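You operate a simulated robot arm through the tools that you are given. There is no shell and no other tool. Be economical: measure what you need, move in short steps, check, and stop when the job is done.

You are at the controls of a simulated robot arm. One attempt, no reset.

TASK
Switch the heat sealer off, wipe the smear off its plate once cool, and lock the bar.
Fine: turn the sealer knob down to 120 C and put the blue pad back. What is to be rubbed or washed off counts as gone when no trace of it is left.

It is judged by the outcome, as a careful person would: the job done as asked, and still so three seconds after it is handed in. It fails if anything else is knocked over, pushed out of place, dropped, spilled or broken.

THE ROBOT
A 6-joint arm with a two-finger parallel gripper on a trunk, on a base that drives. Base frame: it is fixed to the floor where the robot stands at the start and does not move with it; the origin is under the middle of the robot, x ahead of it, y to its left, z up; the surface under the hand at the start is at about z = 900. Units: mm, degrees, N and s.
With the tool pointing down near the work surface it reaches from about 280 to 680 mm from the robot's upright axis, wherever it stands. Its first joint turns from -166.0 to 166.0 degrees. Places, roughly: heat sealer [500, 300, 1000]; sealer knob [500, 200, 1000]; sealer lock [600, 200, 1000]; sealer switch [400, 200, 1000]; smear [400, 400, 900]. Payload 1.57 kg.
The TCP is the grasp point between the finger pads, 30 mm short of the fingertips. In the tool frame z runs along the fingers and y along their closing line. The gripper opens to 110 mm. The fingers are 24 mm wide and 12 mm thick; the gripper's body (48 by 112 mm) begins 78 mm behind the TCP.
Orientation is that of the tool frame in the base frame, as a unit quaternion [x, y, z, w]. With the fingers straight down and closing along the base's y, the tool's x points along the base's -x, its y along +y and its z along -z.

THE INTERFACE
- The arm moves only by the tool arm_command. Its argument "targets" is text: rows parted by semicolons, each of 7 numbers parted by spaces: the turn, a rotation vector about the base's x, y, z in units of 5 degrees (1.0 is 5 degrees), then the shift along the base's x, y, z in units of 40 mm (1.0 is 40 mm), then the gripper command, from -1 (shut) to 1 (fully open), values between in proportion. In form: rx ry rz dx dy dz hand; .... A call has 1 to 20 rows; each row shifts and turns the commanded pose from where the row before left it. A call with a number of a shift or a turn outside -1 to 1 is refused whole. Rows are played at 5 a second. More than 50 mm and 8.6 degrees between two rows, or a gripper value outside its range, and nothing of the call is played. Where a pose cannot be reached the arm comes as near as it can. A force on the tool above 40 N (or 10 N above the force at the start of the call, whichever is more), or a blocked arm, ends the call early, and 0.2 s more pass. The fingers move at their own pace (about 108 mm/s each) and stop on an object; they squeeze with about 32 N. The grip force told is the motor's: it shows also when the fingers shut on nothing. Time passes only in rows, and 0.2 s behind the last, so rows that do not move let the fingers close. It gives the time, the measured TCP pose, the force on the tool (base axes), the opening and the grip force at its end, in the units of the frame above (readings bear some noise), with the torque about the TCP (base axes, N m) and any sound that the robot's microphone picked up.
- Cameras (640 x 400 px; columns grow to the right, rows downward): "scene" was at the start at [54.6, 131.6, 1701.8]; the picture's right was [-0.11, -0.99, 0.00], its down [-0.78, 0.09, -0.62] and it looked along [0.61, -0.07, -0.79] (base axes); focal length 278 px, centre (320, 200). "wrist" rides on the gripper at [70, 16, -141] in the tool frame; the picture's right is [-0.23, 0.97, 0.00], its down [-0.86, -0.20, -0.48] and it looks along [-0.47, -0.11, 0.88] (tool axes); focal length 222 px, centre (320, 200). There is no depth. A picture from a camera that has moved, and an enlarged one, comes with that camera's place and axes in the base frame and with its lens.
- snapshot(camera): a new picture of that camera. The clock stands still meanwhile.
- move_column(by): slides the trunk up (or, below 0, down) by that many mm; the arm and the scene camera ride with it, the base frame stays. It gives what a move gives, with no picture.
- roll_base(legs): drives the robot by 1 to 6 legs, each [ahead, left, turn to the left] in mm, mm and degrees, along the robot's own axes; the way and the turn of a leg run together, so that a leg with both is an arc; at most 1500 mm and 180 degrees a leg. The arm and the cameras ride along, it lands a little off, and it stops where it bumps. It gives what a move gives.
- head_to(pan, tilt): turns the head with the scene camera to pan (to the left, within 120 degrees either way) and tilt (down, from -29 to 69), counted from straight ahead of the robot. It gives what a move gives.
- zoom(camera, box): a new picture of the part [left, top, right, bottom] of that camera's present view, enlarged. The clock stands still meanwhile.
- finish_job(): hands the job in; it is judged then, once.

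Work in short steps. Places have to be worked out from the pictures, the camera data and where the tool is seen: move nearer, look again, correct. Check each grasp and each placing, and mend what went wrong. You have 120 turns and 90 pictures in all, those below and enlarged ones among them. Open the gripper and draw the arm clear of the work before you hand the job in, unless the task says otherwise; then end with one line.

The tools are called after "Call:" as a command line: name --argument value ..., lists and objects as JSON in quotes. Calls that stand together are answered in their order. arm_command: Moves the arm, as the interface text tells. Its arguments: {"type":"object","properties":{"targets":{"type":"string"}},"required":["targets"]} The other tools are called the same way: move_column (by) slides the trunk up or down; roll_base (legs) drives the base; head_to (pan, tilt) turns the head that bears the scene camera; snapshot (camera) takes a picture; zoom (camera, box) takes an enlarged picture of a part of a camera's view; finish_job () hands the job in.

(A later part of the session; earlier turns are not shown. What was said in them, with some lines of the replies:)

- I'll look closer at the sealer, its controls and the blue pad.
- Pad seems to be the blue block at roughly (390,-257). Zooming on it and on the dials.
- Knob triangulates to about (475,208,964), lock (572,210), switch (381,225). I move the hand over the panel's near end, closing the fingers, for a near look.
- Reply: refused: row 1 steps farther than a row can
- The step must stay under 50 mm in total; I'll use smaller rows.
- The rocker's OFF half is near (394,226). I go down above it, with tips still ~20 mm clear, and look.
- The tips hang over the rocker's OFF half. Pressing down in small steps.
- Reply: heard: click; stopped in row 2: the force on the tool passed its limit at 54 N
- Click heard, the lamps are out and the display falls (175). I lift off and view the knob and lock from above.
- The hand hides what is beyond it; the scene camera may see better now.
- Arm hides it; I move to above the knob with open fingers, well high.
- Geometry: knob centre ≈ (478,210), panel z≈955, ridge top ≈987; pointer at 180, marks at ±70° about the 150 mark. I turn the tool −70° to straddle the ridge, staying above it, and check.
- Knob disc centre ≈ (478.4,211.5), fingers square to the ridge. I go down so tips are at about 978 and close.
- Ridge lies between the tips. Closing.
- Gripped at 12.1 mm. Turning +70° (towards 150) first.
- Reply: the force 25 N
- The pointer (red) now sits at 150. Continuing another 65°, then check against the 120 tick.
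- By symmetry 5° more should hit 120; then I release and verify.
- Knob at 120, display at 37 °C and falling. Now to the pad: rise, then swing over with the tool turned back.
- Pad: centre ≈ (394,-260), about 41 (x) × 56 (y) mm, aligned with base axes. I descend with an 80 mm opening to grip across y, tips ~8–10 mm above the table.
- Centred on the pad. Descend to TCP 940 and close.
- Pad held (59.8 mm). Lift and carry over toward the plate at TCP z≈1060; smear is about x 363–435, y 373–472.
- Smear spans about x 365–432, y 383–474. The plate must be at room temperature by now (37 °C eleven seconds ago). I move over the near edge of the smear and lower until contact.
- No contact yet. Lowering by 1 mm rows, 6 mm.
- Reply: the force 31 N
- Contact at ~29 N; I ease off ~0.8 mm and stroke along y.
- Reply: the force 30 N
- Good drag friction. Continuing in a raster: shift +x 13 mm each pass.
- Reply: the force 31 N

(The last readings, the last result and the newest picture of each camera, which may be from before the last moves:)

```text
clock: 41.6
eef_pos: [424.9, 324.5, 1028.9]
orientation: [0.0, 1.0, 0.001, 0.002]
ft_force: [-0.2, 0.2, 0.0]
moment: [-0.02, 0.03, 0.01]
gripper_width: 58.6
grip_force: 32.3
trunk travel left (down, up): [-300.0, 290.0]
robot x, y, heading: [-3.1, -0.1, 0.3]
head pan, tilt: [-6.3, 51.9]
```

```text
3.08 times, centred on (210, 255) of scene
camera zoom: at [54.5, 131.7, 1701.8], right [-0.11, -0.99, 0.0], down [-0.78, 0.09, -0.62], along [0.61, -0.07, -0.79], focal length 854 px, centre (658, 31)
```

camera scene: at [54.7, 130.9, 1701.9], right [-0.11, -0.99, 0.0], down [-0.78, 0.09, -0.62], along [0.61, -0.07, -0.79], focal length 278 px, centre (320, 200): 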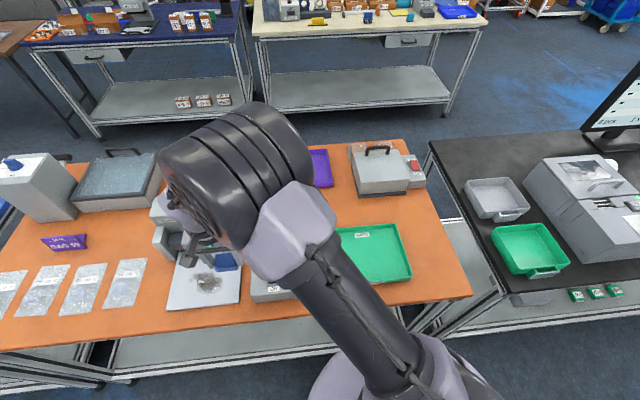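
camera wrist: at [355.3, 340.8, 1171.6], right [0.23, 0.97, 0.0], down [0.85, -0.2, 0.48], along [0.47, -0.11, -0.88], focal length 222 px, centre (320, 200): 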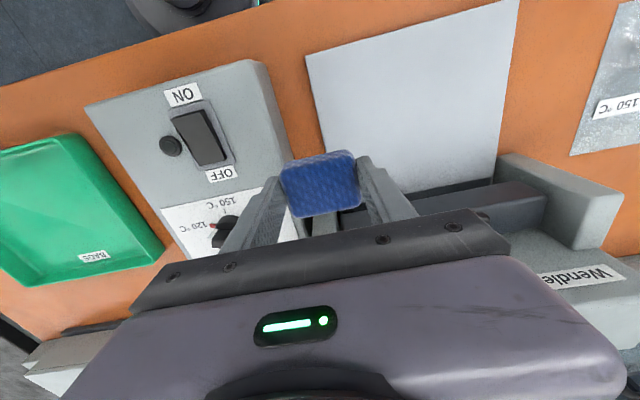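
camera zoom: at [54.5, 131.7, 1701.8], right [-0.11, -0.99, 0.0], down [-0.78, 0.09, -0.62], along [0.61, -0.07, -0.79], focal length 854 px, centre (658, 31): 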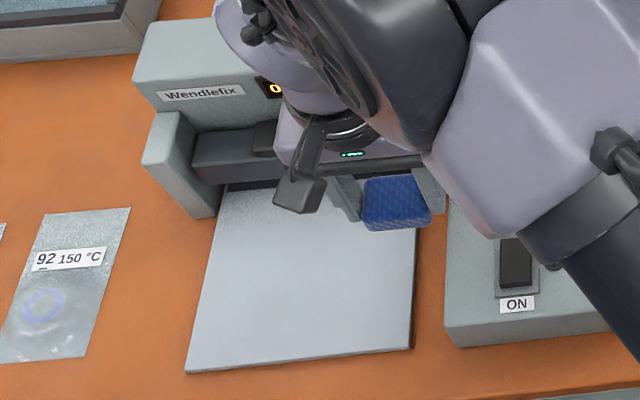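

Looks clean; I zoom in for traces.

Call:
zoom --camera "wrist" --box '[300, 10, 540, 200]'

Call:
zoom --camera "scene" --box '[165, 235, 240, 315]'

```text
2.11 times, centred on (420, 105) of wrist
camera zoom: at [355.3, 340.8, 1171.6], right [0.23, 0.97, 0.0], down [0.85, -0.2, 0.48], along [0.47, -0.11, -0.88], focal length 468 px, centre (110, 400)
```

zoom: 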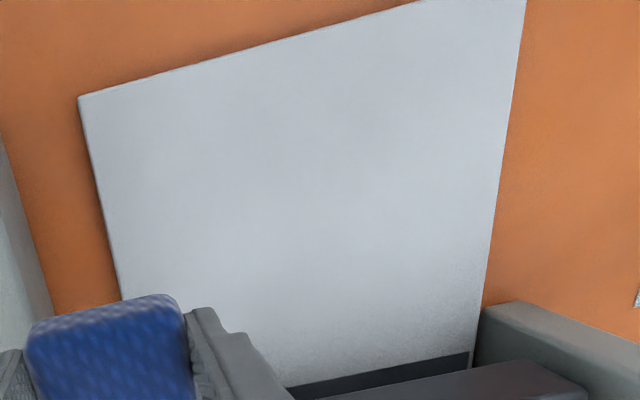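

```text
5.00 times, centred on (202, 275) of scene
camera zoom: at [54.5, 131.7, 1701.8], right [-0.11, -0.99, 0.0], down [-0.78, 0.09, -0.62], along [0.61, -0.07, -0.79], focal length 1388 px, centre (908, -175)
```

zoom: 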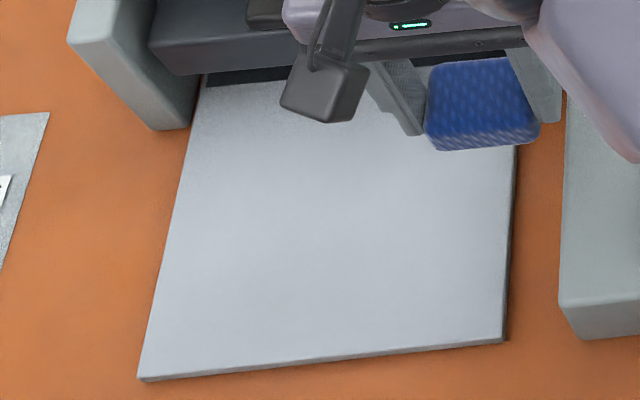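

Looks clean, but there may be a faint cast; I do a second raster over a slightly bigger area to be sure.

Call:
arm_command --targets "0 0 0 0.1 1 0 -1; 0 0 0 0 1 0 -1; 0 0 0 0 1 0 -1; 0 0 0 0 0.6 -0.5 -1; 0 0 0 0 0 -1 -1; 0 0 0 0 0 -0.3 -1; 0 0 0 0 0 -0.1 -1; 0 0 0 0 0 0 -1; 0 0 0 0 0 -0.05 -1; 0 0 0 0 0 0 -1"

```text
clock: 43.8
eef_pos: [429.1, 469.3, 952.0]
orientation: [0.0, 1.0, 0.001, 0.002]
ft_force: [0.3, 0.2, -1.3]
moment: [0.01, -0.01, 0.01]
gripper_width: 58.7
grip_force: 32.0
trunk travel left (down, up): [-300.0, 290.0]
robot x, y, heading: [1.8, -2.7, 0.1]
head pan, tilt: [-6.3, 51.9]
```

Call:
arm_command --targets "0 0 0 0 0 -0.05 -1; 0 0 0 0 0 -0.02 -1; 0 0 0 0 0 0 -1"

```text
clock: 44.6
eef_pos: [428.1, 469.3, 949.9]
orientation: [0.001, 1.0, 0.002, 0.003]
ft_force: [0.7, 0.7, 16.1]
moment: [-0.16, -0.03, 0.0]
gripper_width: 58.6
grip_force: 31.7
trunk travel left (down, up): [-300.0, 290.0]
robot x, y, heading: [0.3, 1.6, 0.1]
head pan, tilt: [-6.3, 51.9]
```

Call:
arm_command --targets "0 0 0 0 -0.45 0 -1; 0 0 0 0 -0.45 -0.01 -1; 0 0 0 0 -0.45 0 -1; 0 0 0 0 -0.45 0 -1; 0 0 0 0 -0.3 0 -1; 0 0 0 -0.45 0 0 -1; 0 0 0 0 0.45 0 -1; 0 0 0 0 0.45 0 -1; 0 0 0 0 0.45 0 -1; 0 0 0 0 0.45 0 -1; 0 0 0 0 0.3 0 -1; 0 0 0 -0.45 0 0 -1; 0 0 0 0 -0.45 0 -1; 0 0 0 0 -0.45 0 -1; 0 0 0 0 -0.45 0 -1; 0 0 0 0 -0.45 0 -1; 0 0 0 0 -0.3 0 -1; 0 0 0 -0.45 0 0 -1; 0 0 0 0 0 0 -1"

```text
clock: 46.1
eef_pos: [412.7, 386.8, 949.0]
orientation: [0.002, 1.0, 0.002, 0.002]
ft_force: [-3.0, -6.7, 21.1]
moment: [-0.2, 0.16, -0.06]
gripper_width: 58.5
grip_force: 32.2
trunk travel left (down, up): [-300.0, 290.0]
robot x, y, heading: [-1.2, -5.3, -0.1]
head pan, tilt: [-6.3, 51.9]
stopped in row 7: the force on the tool passed its limit at 44 N (the readings are from after the stop); the commanded pose is now the measured one
```

Slight overpress; ease up a bit and finish the raster.

Call:
arm_command --targets "0 0 0 0 0.3 0.02 -1; 0 0 0 0 0.45 0 -1; 0 0 0 0 0.45 0 -1; 0 0 0 0 0.45 0 -1; 0 0 0 0 0.35 0 -1; 0 0 0 -0.4 0 0 -1; 0 0 0 0 -0.4 0 -1; 0 0 0 0 -0.4 0 -1; 0 0 0 0 -0.4 0 -1; 0 0 0 0 -0.4 0 -1; 0 0 0 0 -0.4 0 -1; 0 0 0 -0.4 0 0 -1; 0 0 0 0 0 0 -1"

```text
clock: 48.9
eef_pos: [382.8, 389.4, 948.8]
orientation: [0.003, 1.0, 0.0, 0.002]
ft_force: [3.5, -3.7, 10.3]
moment: [-0.1, -0.17, -0.02]
gripper_width: 58.8
grip_force: 32.2
trunk travel left (down, up): [-300.0, 290.0]
robot x, y, heading: [-0.1, -1.9, -0.2]
head pan, tilt: [-6.3, 51.9]
```

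Call:
arm_command --targets "0 0 0 -0.1 0.4 0 -1; 0 0 0 0 0.4 0 -1; 0 0 0 0 0.4 0 -1; 0 0 0 0 0.4 0 -1; 0 0 0 0 0.4 0 -1; 0 0 0 -0.3 0 0 -1; 0 0 0 0 -0.4 0 -1; 0 0 0 0 -0.4 0 -1; 0 0 0 0 -0.4 0 -1; 0 0 0 0 -0.4 0 -1; 0 0 0 0 -0.4 0 -1; 0 0 0 0 0 0 -1; 0 0 0 0 0 0.5 -1; 0 0 0 0 0 1 -1; 0 0 0 0.5 -0.7 0.8 -1; 0 0 0 0 -1 0.5 -1; 0 0 0 0 0 0 -1"

Call:
zoom --camera "wrist" --box '[300, 10, 540, 200]'

Call:
zoom --camera "scene" --box '[150, 205, 250, 315]'

```text
clock: 52.5
eef_pos: [382.1, 324.0, 1056.4]
orientation: [0.001, 1.0, 0.001, 0.002]
ft_force: [0.1, 0.5, -0.4]
moment: [-0.03, 0.02, -0.06]
gripper_width: 58.8
grip_force: 32.4
trunk travel left (down, up): [-300.0, 290.0]
robot x, y, heading: [-0.5, -3.9, -0.2]
head pan, tilt: [-6.3, 51.9]
```

```text
2.11 times, centred on (420, 105) of wrist
camera zoom: at [313.0, 339.0, 1199.0], right [0.23, 0.97, 0.0], down [0.85, -0.2, 0.48], along [0.47, -0.11, -0.88], focal length 468 px, centre (110, 400)
```

zoom: 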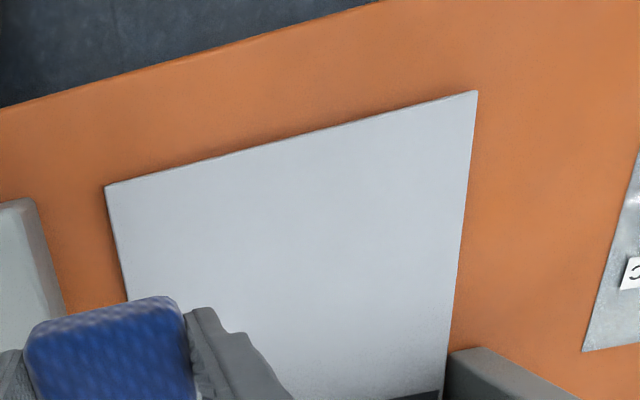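

```text
3.64 times, centred on (200, 260) of scene
camera zoom: at [55.7, 132.3, 1701.7], right [-0.11, -0.99, 0.0], down [-0.78, 0.09, -0.62], along [0.61, -0.07, -0.79], focal length 1010 px, centre (756, -18)
```

zoom: 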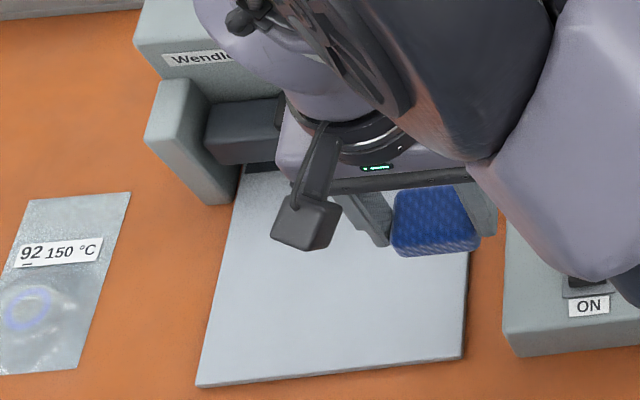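

Plate is clean. Carry the pad back to its spot (391,-258).

Call:
arm_command --targets "0 0 0 0.2 -0.9 0 -1; 0 0 0 0 -0.98 0 -1; 0 0 0 0 -0.98 0 -1; 0 0 0 0 -0.98 0 -1; 0 0 0 0 -0.98 0 -1; 0 0 0 0 -0.98 0 -1; 0 0 0 0 -0.98 0 -1; 0 0 0 0 -0.98 0 -1; 0 0 0 0 -0.98 0 -1; 0 0 0 0 -0.98 0 -1; 0 0 0 0 -0.98 0 -1; 0 0 0 0 -0.98 0 -1; 0 0 0 0 -0.98 0 -1; 0 0 0 0 -0.98 0 -1; 0 0 0 0 -0.98 0 -1; 0 0 0 0 0 -1 -1; 0 0 0 0 0 -0.9 -1; 0 0 0 0 0 0 -1"

```text
clock: 56.3
eef_pos: [392.4, -265.3, 983.5]
orientation: [0.001, 1.0, 0.001, 0.002]
ft_force: [0.1, -1.1, -0.7]
moment: [-0.01, 0.01, -0.02]
gripper_width: 58.6
grip_force: 31.8
trunk travel left (down, up): [-300.0, 290.0]
robot x, y, heading: [-3.6, 3.4, -0.4]
head pan, tilt: [-6.3, 51.9]
```

Call:
arm_command --targets "0 0 0 0 0.15 -0.5 -1; 0 0 0 0 0 -0.45 -1; 0 0 0 0 0 -0.05 -1; 0 0 0 0 0 0 -1"

Call:
snapshot --camera "wrist"

```text
clock: 57.3
eef_pos: [393.0, -259.0, 944.1]
orientation: [0.0, 1.0, 0.001, 0.001]
ft_force: [0.7, -0.8, -0.6]
moment: [0.02, -0.01, -0.01]
gripper_width: 58.6
grip_force: 32.2
trunk travel left (down, up): [-300.0, 290.0]
robot x, y, heading: [-0.6, -3.5, -0.3]
head pan, tilt: [-6.3, 51.9]
```

```text
45 pictures are left
camera wrist: at [323.1, -242.4, 1085.3], right [0.23, 0.97, 0.0], down [0.85, -0.2, 0.48], along [0.47, -0.11, -0.88], focal length 222 px, centre (320, 200)
```

wrist: 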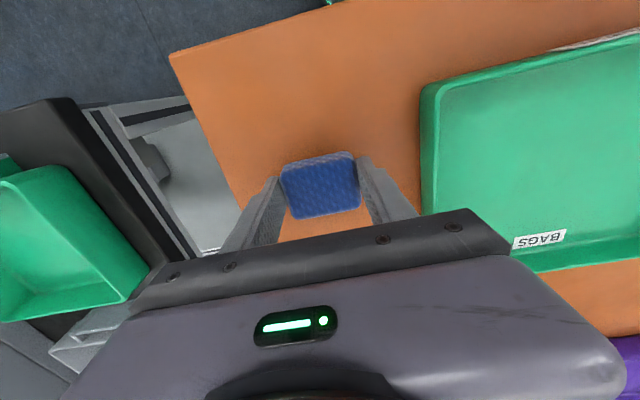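

Matches the pickup view. Lower the last ~4 mm to contact.

Call:
arm_command --targets "0 0 0 -0.03 0 -0.05 -1; 0 0 0 0 0 -0.04 -1; 0 0 0 0 0 0 -1"

```text
clock: 58.1
eef_pos: [391.9, -260.8, 940.5]
orientation: [0.001, 1.0, 0.001, 0.002]
ft_force: [0.8, -0.5, -0.3]
moment: [-0.03, 0.01, -0.01]
gripper_width: 58.7
grip_force: 32.0
trunk travel left (down, up): [-300.0, 290.0]
robot x, y, heading: [-3.1, -1.6, -0.0]
head pan, tilt: [-6.3, 51.9]
```

Call:
arm_command --targets "0 0 0 0 0 -0.03 -1; 0 0 0 0 0 -0.02 -1; 0 0 0 0 0 0 -1"

```text
clock: 58.9
eef_pos: [391.4, -259.2, 938.1]
orientation: [0.001, 1.0, 0.001, 0.002]
ft_force: [0.5, -0.7, 0.0]
moment: [-0.04, 0.02, 0.01]
gripper_width: 58.8
grip_force: 31.8
trunk travel left (down, up): [-300.0, 290.0]
robot x, y, heading: [1.4, -5.2, -0.2]
head pan, tilt: [-6.3, 51.9]
```

Call:
arm_command --targets "0 0 0 0 0 -0.03 -1; 0 0 0 0 0 0 -1"

```text
clock: 59.5
eef_pos: [392.0, -258.9, 938.5]
orientation: [0.001, 1.0, 0.0, 0.002]
ft_force: [0.8, 0.3, 5.9]
moment: [0.04, -0.03, 0.0]
gripper_width: 58.7
grip_force: 31.9
trunk travel left (down, up): [-300.0, 290.0]
robot x, y, heading: [-3.0, 2.9, -0.2]
head pan, tilt: [-6.3, 51.9]
```

Contact (6 N). Release gently, rise and look.

Call:
arm_command --targets "0 0 0 0 0 0 0.3; 0 0 0 0 0 0 0.45; 0 0 0 0 0 0 0.45; 0 0 0 0 0 0.7 0.45; 0 0 0 0 0 1 0.45; 0 0 0 0 0 1 0.45; 0 0 0 0.6 0 1 0.45; 0 0 0 0 0 0.9 0.45"

Call:
snapshot --camera "wrist"

Call:
zoom --camera "scene" --box '[390, 225, 470, 285]'

Call:
zoom --camera "scene" --box '[140, 180, 320, 310]'

```text
clock: 61.3
eef_pos: [417.4, -259.5, 1122.0]
orientation: [0.001, 1.0, 0.001, 0.001]
ft_force: [-0.9, -0.5, 0.7]
moment: [-0.01, 0.0, -0.01]
gripper_width: 79.7
grip_force: 0.0
trunk travel left (down, up): [-300.0, 290.0]
robot x, y, heading: [-0.5, -1.8, -0.2]
head pan, tilt: [-6.3, 51.9]
```

```text
44 pictures are left
camera wrist: at [347.1, -243.5, 1264.8], right [0.23, 0.97, 0.0], down [0.85, -0.2, 0.48], along [0.47, -0.11, -0.88], focal length 222 px, centre (320, 200)
```

wrist: 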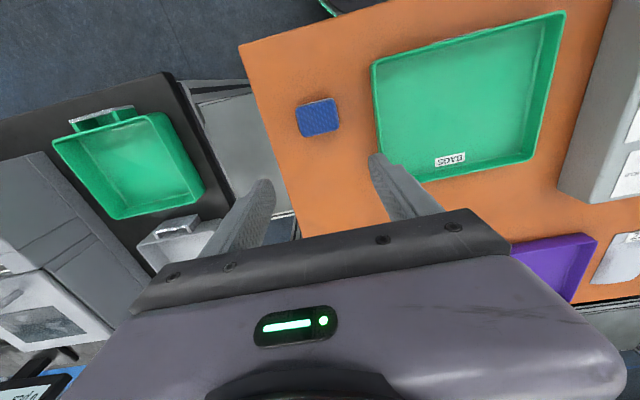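

```text
6.67 times, centred on (430, 255) of scene
camera zoom: at [53.8, 131.9, 1701.8], right [-0.11, -0.99, 0.0], down [-0.78, 0.09, -0.62], along [0.61, -0.07, -0.79], focal length 1851 px, centre (-413, -167)
```

zoom: 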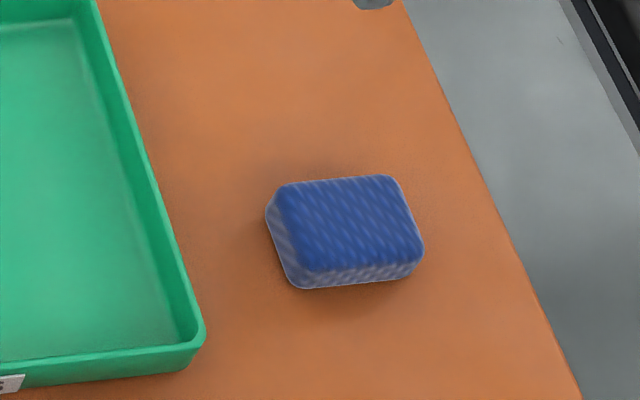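

```text
3.08 times, centred on (230, 245) of scene
camera zoom: at [53.8, 131.9, 1701.8], right [-0.11, -0.99, 0.0], down [-0.78, 0.09, -0.62], along [0.61, -0.07, -0.79], focal length 854 px, centre (597, 62)
```

zoom: 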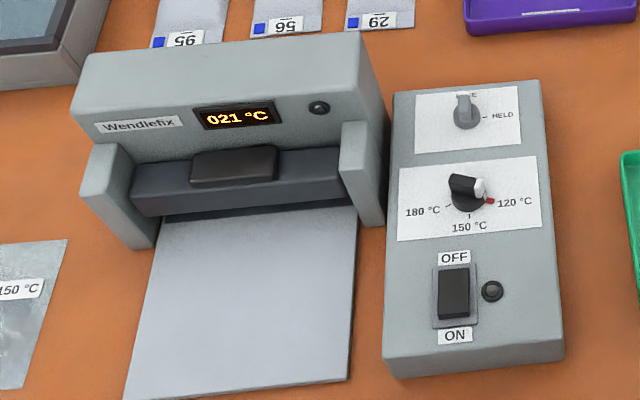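

Pad is back on its spot, display 21 °C, plate clean, knob at 120. Now the lock: it points to FREE (+x); HELD lies toward −y. Moving above it.

Call:
arm_command --targets "0 0 0 0.33 0.9 0 0.2; 0 0 0 0.33 0.9 0 0.2; 0 0 0 0.33 0.9 0 0.2; 0 0 0 0.33 0.9 0 0.2; 0 0 0 0.33 0.9 0 0.2; 0 0 0 0.33 0.9 0 0.2; 0 0 0 0.33 0.9 0 0.2; 0 0 0 0.33 0.9 0 0.2; 0 0 0 0.33 0.9 0 0.2; 0 0 0 0.33 0.9 0 0; 0 0 0 0.33 0.9 0 -0.1; 0 0 0 0.33 0.9 0 -0.1; 0 0 0 0.33 0.9 0 -0.1; 0 0 0 0 0 0 -0.1"

Call:
zoom --camera "wrist" --box '[220, 60, 420, 210]'

Call:
zoom --camera "scene" --box '[240, 180, 320, 240]'

```text
clock: 64.3
eef_pos: [587.7, 207.4, 1119.4]
orientation: [0.001, 1.0, 0.001, 0.002]
ft_force: [0.6, -0.2, -0.2]
moment: [0.01, 0.0, 0.03]
gripper_width: 49.8
grip_force: 0.0
trunk travel left (down, up): [-300.0, 290.0]
robot x, y, heading: [-1.5, -1.6, -0.0]
head pan, tilt: [-6.3, 51.9]
```

```text
2.67 times, centred on (320, 135) of wrist
camera zoom: at [516.5, 224.1, 1261.4], right [0.23, 0.97, 0.0], down [0.85, -0.2, 0.48], along [0.47, -0.11, -0.88], focal length 592 px, centre (320, 373)
```

zoom: 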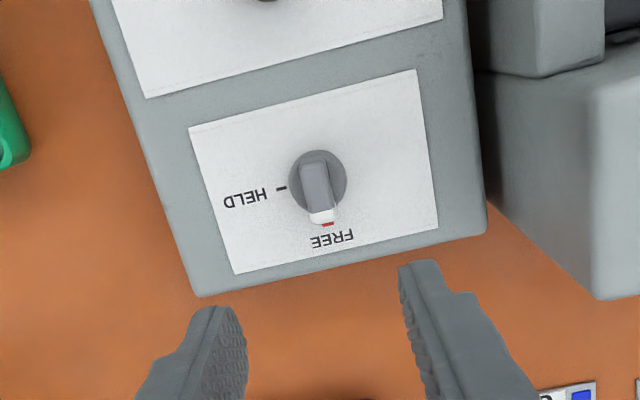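

```text
6.67 times, centred on (280, 210) of scene
camera zoom: at [54.8, 130.8, 1701.9], right [-0.11, -0.99, 0.0], down [-0.78, 0.09, -0.62], along [0.61, -0.07, -0.79], focal length 1851 px, centre (587, 133)
```

zoom: 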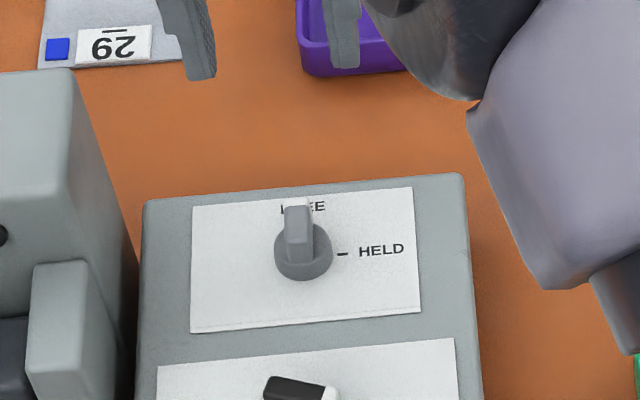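

Lock disc ≈ (572,210), lever along x. I descend around it at a 40 mm opening and look.

Call:
arm_command --targets "0 0 0 -0.38 0.06 -0.7 -0.25; 0 0 0 0 0 -0.9 -0.25; 0 0 0 0 0 -0.7 -0.25; 0 0 0 0 0 -0.4 -0.25; 0 0 0 0 0 0 -0.25"

Call:
zoom --camera "wrist" --box '[240, 100, 400, 220]'

Call:
zoom --camera "scene" --box '[240, 180, 320, 240]'

```text
clock: 65.5
eef_pos: [574.2, 211.3, 1011.3]
orientation: [0.0, 1.0, 0.001, 0.002]
ft_force: [-0.8, -0.6, -1.0]
moment: [-0.02, 0.01, 0.02]
gripper_width: 41.2
grip_force: 0.1
trunk travel left (down, up): [-300.0, 290.0]
robot x, y, heading: [1.3, -0.3, -0.3]
head pan, tilt: [-6.3, 51.9]
```

```text
3.33 times, centred on (320, 160) of wrist
camera zoom: at [503.5, 227.2, 1153.4], right [0.23, 0.97, 0.0], down [0.85, -0.2, 0.48], along [0.47, -0.11, -0.88], focal length 740 px, centre (320, 333)
```

zoom: 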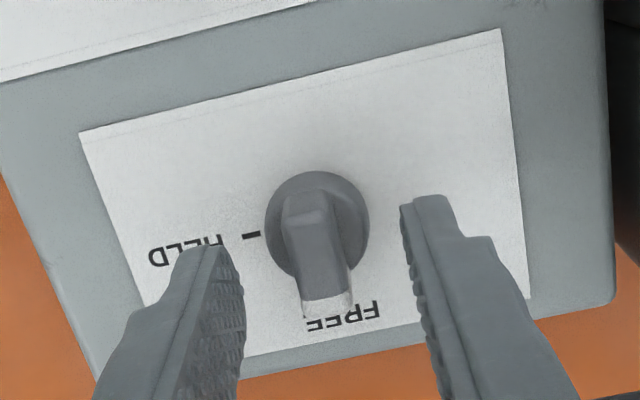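

```text
6.67 times, centred on (280, 210) of scene
camera zoom: at [55.0, 131.4, 1701.8], right [-0.11, -0.99, 0.0], down [-0.78, 0.09, -0.62], along [0.61, -0.07, -0.79], focal length 1851 px, centre (587, 133)
```

zoom: 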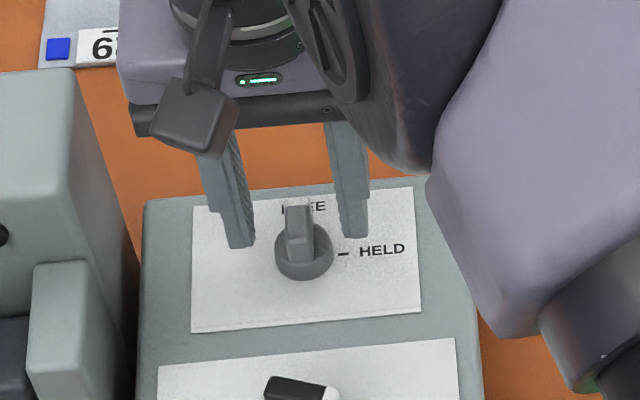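

Lever centred between the tips. Slight lowering and close.

Call:
arm_command --targets "0 0 0 -0.05 -0.03 -0.08 -0.25; 0 0 0 0 0 0 -0.5; 0 0 0 0 0 0 -1; 0 0 0 0 0 0 -1"

Call:
zoom --camera "wrist" --box '[240, 100, 400, 220]'

```text
clock: 66.5
eef_pos: [572.1, 209.1, 1009.0]
orientation: [0.001, 1.0, 0.0, 0.0]
ft_force: [1.9, 4.9, -0.1]
moment: [0.06, -0.31, 0.02]
gripper_width: 11.8
grip_force: 28.2
trunk travel left (down, up): [-300.0, 290.0]
robot x, y, heading: [0.3, -1.7, -0.1]
head pan, tilt: [-6.3, 51.9]
```

```text
3.33 times, centred on (320, 160) of wrist
camera zoom: at [501.6, 227.1, 1151.1], right [0.23, 0.97, 0.0], down [0.85, -0.2, 0.48], along [0.47, -0.11, -0.88], focal length 740 px, centre (320, 333)
```

zoom: 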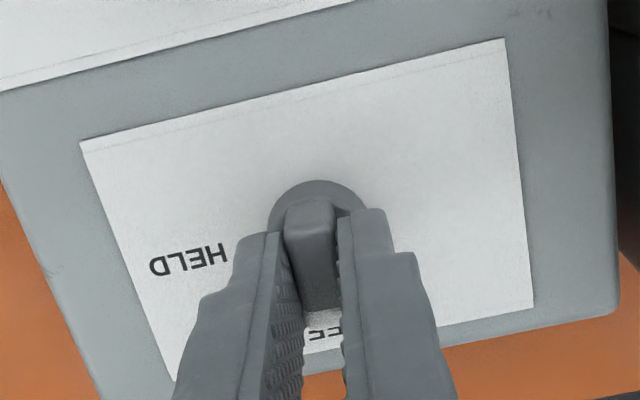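

Gripped at 11.8 mm. Turn −45° first.

Call:
arm_command --targets "0 0 -1 0 0 0 -1; 0 0 -1 0 0 0 -1; 0 0 -1 0 0 0 -1; 0 0 -1 0 0 0 -1; 0 0 -1 0 0 0 -1; 0 0 -1 0 0 0 -1; 0 0 -1 0 0 0 -1; 0 0 -1 0 0 0 -1; 0 0 -1 0 0 0 -1; 0 0 0 0 0 0 -1"

Call:
zoom --camera "wrist" --box '[220, 80, 420, 230]'

```text
clock: 68.7
eef_pos: [571.3, 210.8, 1008.6]
orientation: [0.384, 0.924, -0.001, 0.001]
ft_force: [7.8, -5.7, -8.8]
moment: [0.33, 0.39, 0.01]
gripper_width: 11.6
grip_force: 29.1
trunk travel left (down, up): [-300.0, 290.0]
robot x, y, heading: [-2.0, 0.5, -0.1]
head pan, tilt: [-6.3, 51.9]
```

```text
2.67 times, centred on (320, 155) of wrist
camera zoom: at [533.8, 271.6, 1151.2], right [0.85, 0.52, 0.0], down [0.46, -0.75, 0.48], along [0.25, -0.41, -0.88], focal length 592 px, centre (320, 320)
```

zoom: 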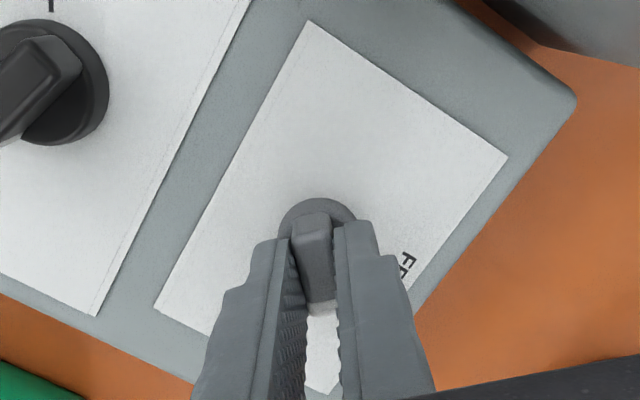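

Lever turns with the grip. Another −45°.

Call:
arm_command --targets "0 0 -1 0.01 0 0 -1; 0 0 -1 0 0 0 -1; 0 0 -1 0 0 0 -1; 0 0 -1 0 0 0 -1; 0 0 -1 0 0 0 -1; 0 0 -1 0 0 0 -1; 0 0 -1 0 0 0 -1; 0 0 -1 0 0 0 -1; 0 0 -1 0 0 0 -1; 0 0 0 0 0 0 -1"

Call:
zoom --camera "wrist" --box '[220, 80, 420, 230]'

```text
clock: 70.9
eef_pos: [572.0, 209.9, 1009.0]
orientation: [0.708, 0.706, -0.001, 0.001]
ft_force: [3.1, -2.5, -8.5]
moment: [0.71, -0.06, 0.17]
gripper_width: 11.9
grip_force: 28.8
trunk travel left (down, up): [-300.0, 290.0]
robot x, y, heading: [-0.0, 1.8, -0.2]
head pan, tilt: [-6.3, 51.9]
```

```text
2.67 times, centred on (320, 155) of wrist
camera zoom: at [587.7, 280.4, 1151.2], right [0.97, -0.23, 0.0], down [-0.2, -0.85, 0.48], along [-0.11, -0.47, -0.88], focal length 592 px, centre (320, 320)
```

zoom: 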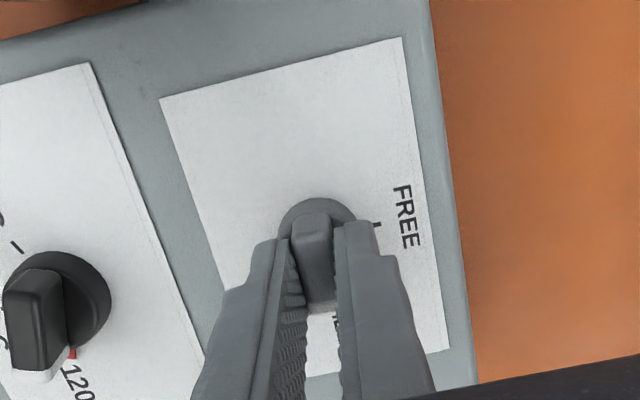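

Now at −90°. Release, rise and inspect.

Call:
arm_command --targets "0 0 0 0 0 0 -0.5; 0 0 0 0 0 0 -0.2; 0 0 0 0 0 0.5 -0.2; 0 0 0 0 0 1 -0.2; 0 0 0 0 0 1 -0.2; 0 0 0 0 0 0 -0.2"

Call:
zoom --camera "wrist" --box '[220, 70, 420, 220]'

Call:
zoom --camera "scene" --box '[140, 180, 320, 310]'

```text
clock: 72.3
eef_pos: [569.2, 209.1, 1111.3]
orientation: [0.707, 0.707, -0.001, 0.002]
ft_force: [-0.3, -0.9, -0.6]
moment: [0.01, 0.03, 0.0]
gripper_width: 44.0
grip_force: 0.0
trunk travel left (down, up): [-300.0, 290.0]
robot x, y, heading: [1.5, 2.4, -0.0]
head pan, tilt: [-6.3, 51.9]
```

```text
2.67 times, centred on (320, 145) of wrist
camera zoom: at [586.1, 280.1, 1253.7], right [0.97, -0.23, 0.0], down [-0.2, -0.85, 0.48], along [-0.11, -0.47, -0.88], focal length 592 px, centre (320, 347)
```

zoom: 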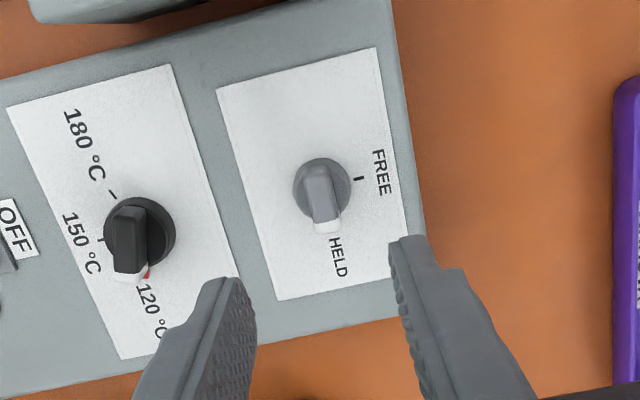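

```text
3.08 times, centred on (230, 245) of scene
camera zoom: at [55.5, 131.6, 1701.8], right [-0.11, -0.99, 0.0], down [-0.78, 0.09, -0.62], along [0.61, -0.07, -0.79], focal length 854 px, centre (597, 62)
```

zoom: 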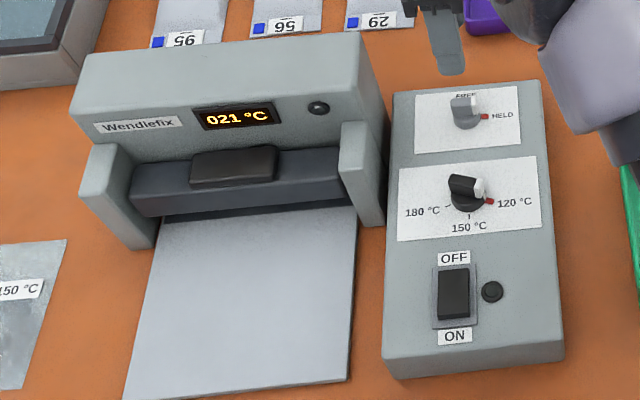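

Lock points to HELD, knob at 120, switch off, plate clean. I raise and draw the arm clear.

Call:
arm_command --targets "0 0 0 0 0 1 0; 0 0 0 0 0 1 0; 0 0 1 -0.3 -0.8 0.5 1; 0 0 1 -0.3 -0.8 0 1; 0 0 1 -0.3 -0.8 0 1; 0 0 1 -0.3 -0.8 0 1; 0 0 1 -0.3 -0.8 0 1; 0 0 1 0 -0.5 0 1; 0 0 0 0 0 0 1"

Call:
snapshot --camera "scene"

```text
clock: 74.3
eef_pos: [508.8, 31.5, 1208.8]
orientation: [0.501, 0.866, 0.001, 0.002]
ft_force: [-0.4, -0.2, 0.1]
moment: [0.03, 0.01, 0.0]
gripper_width: 110.3
grip_force: 0.1
trunk travel left (down, up): [-300.0, 290.0]
robot x, y, heading: [0.7, -0.9, 0.2]
head pan, tilt: [-6.3, 51.9]
```

```text
32 pictures are left
camera scene: at [54.8, 131.6, 1701.8], right [-0.11, -0.99, 0.0], down [-0.78, 0.09, -0.62], along [0.61, -0.07, -0.79], focal length 278 px, centre (320, 200)
```

scene: 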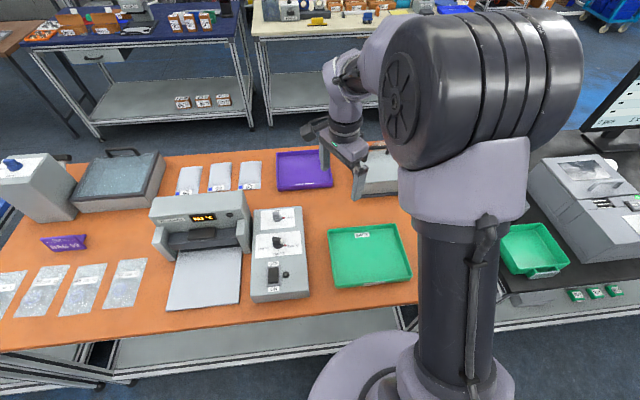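

Everything is in its place and the arm is clear with the gripper open, so I hand the job in.

Call:
finish_job

```text
The job is handed in.
```

The heat sealer is off with its knob at 120 °C, the plate is wiped clean after cooling to room temperature (the display read 21 °C), the blue pad is back within a few millimetres of its spot, and the bar lock is on HELD.
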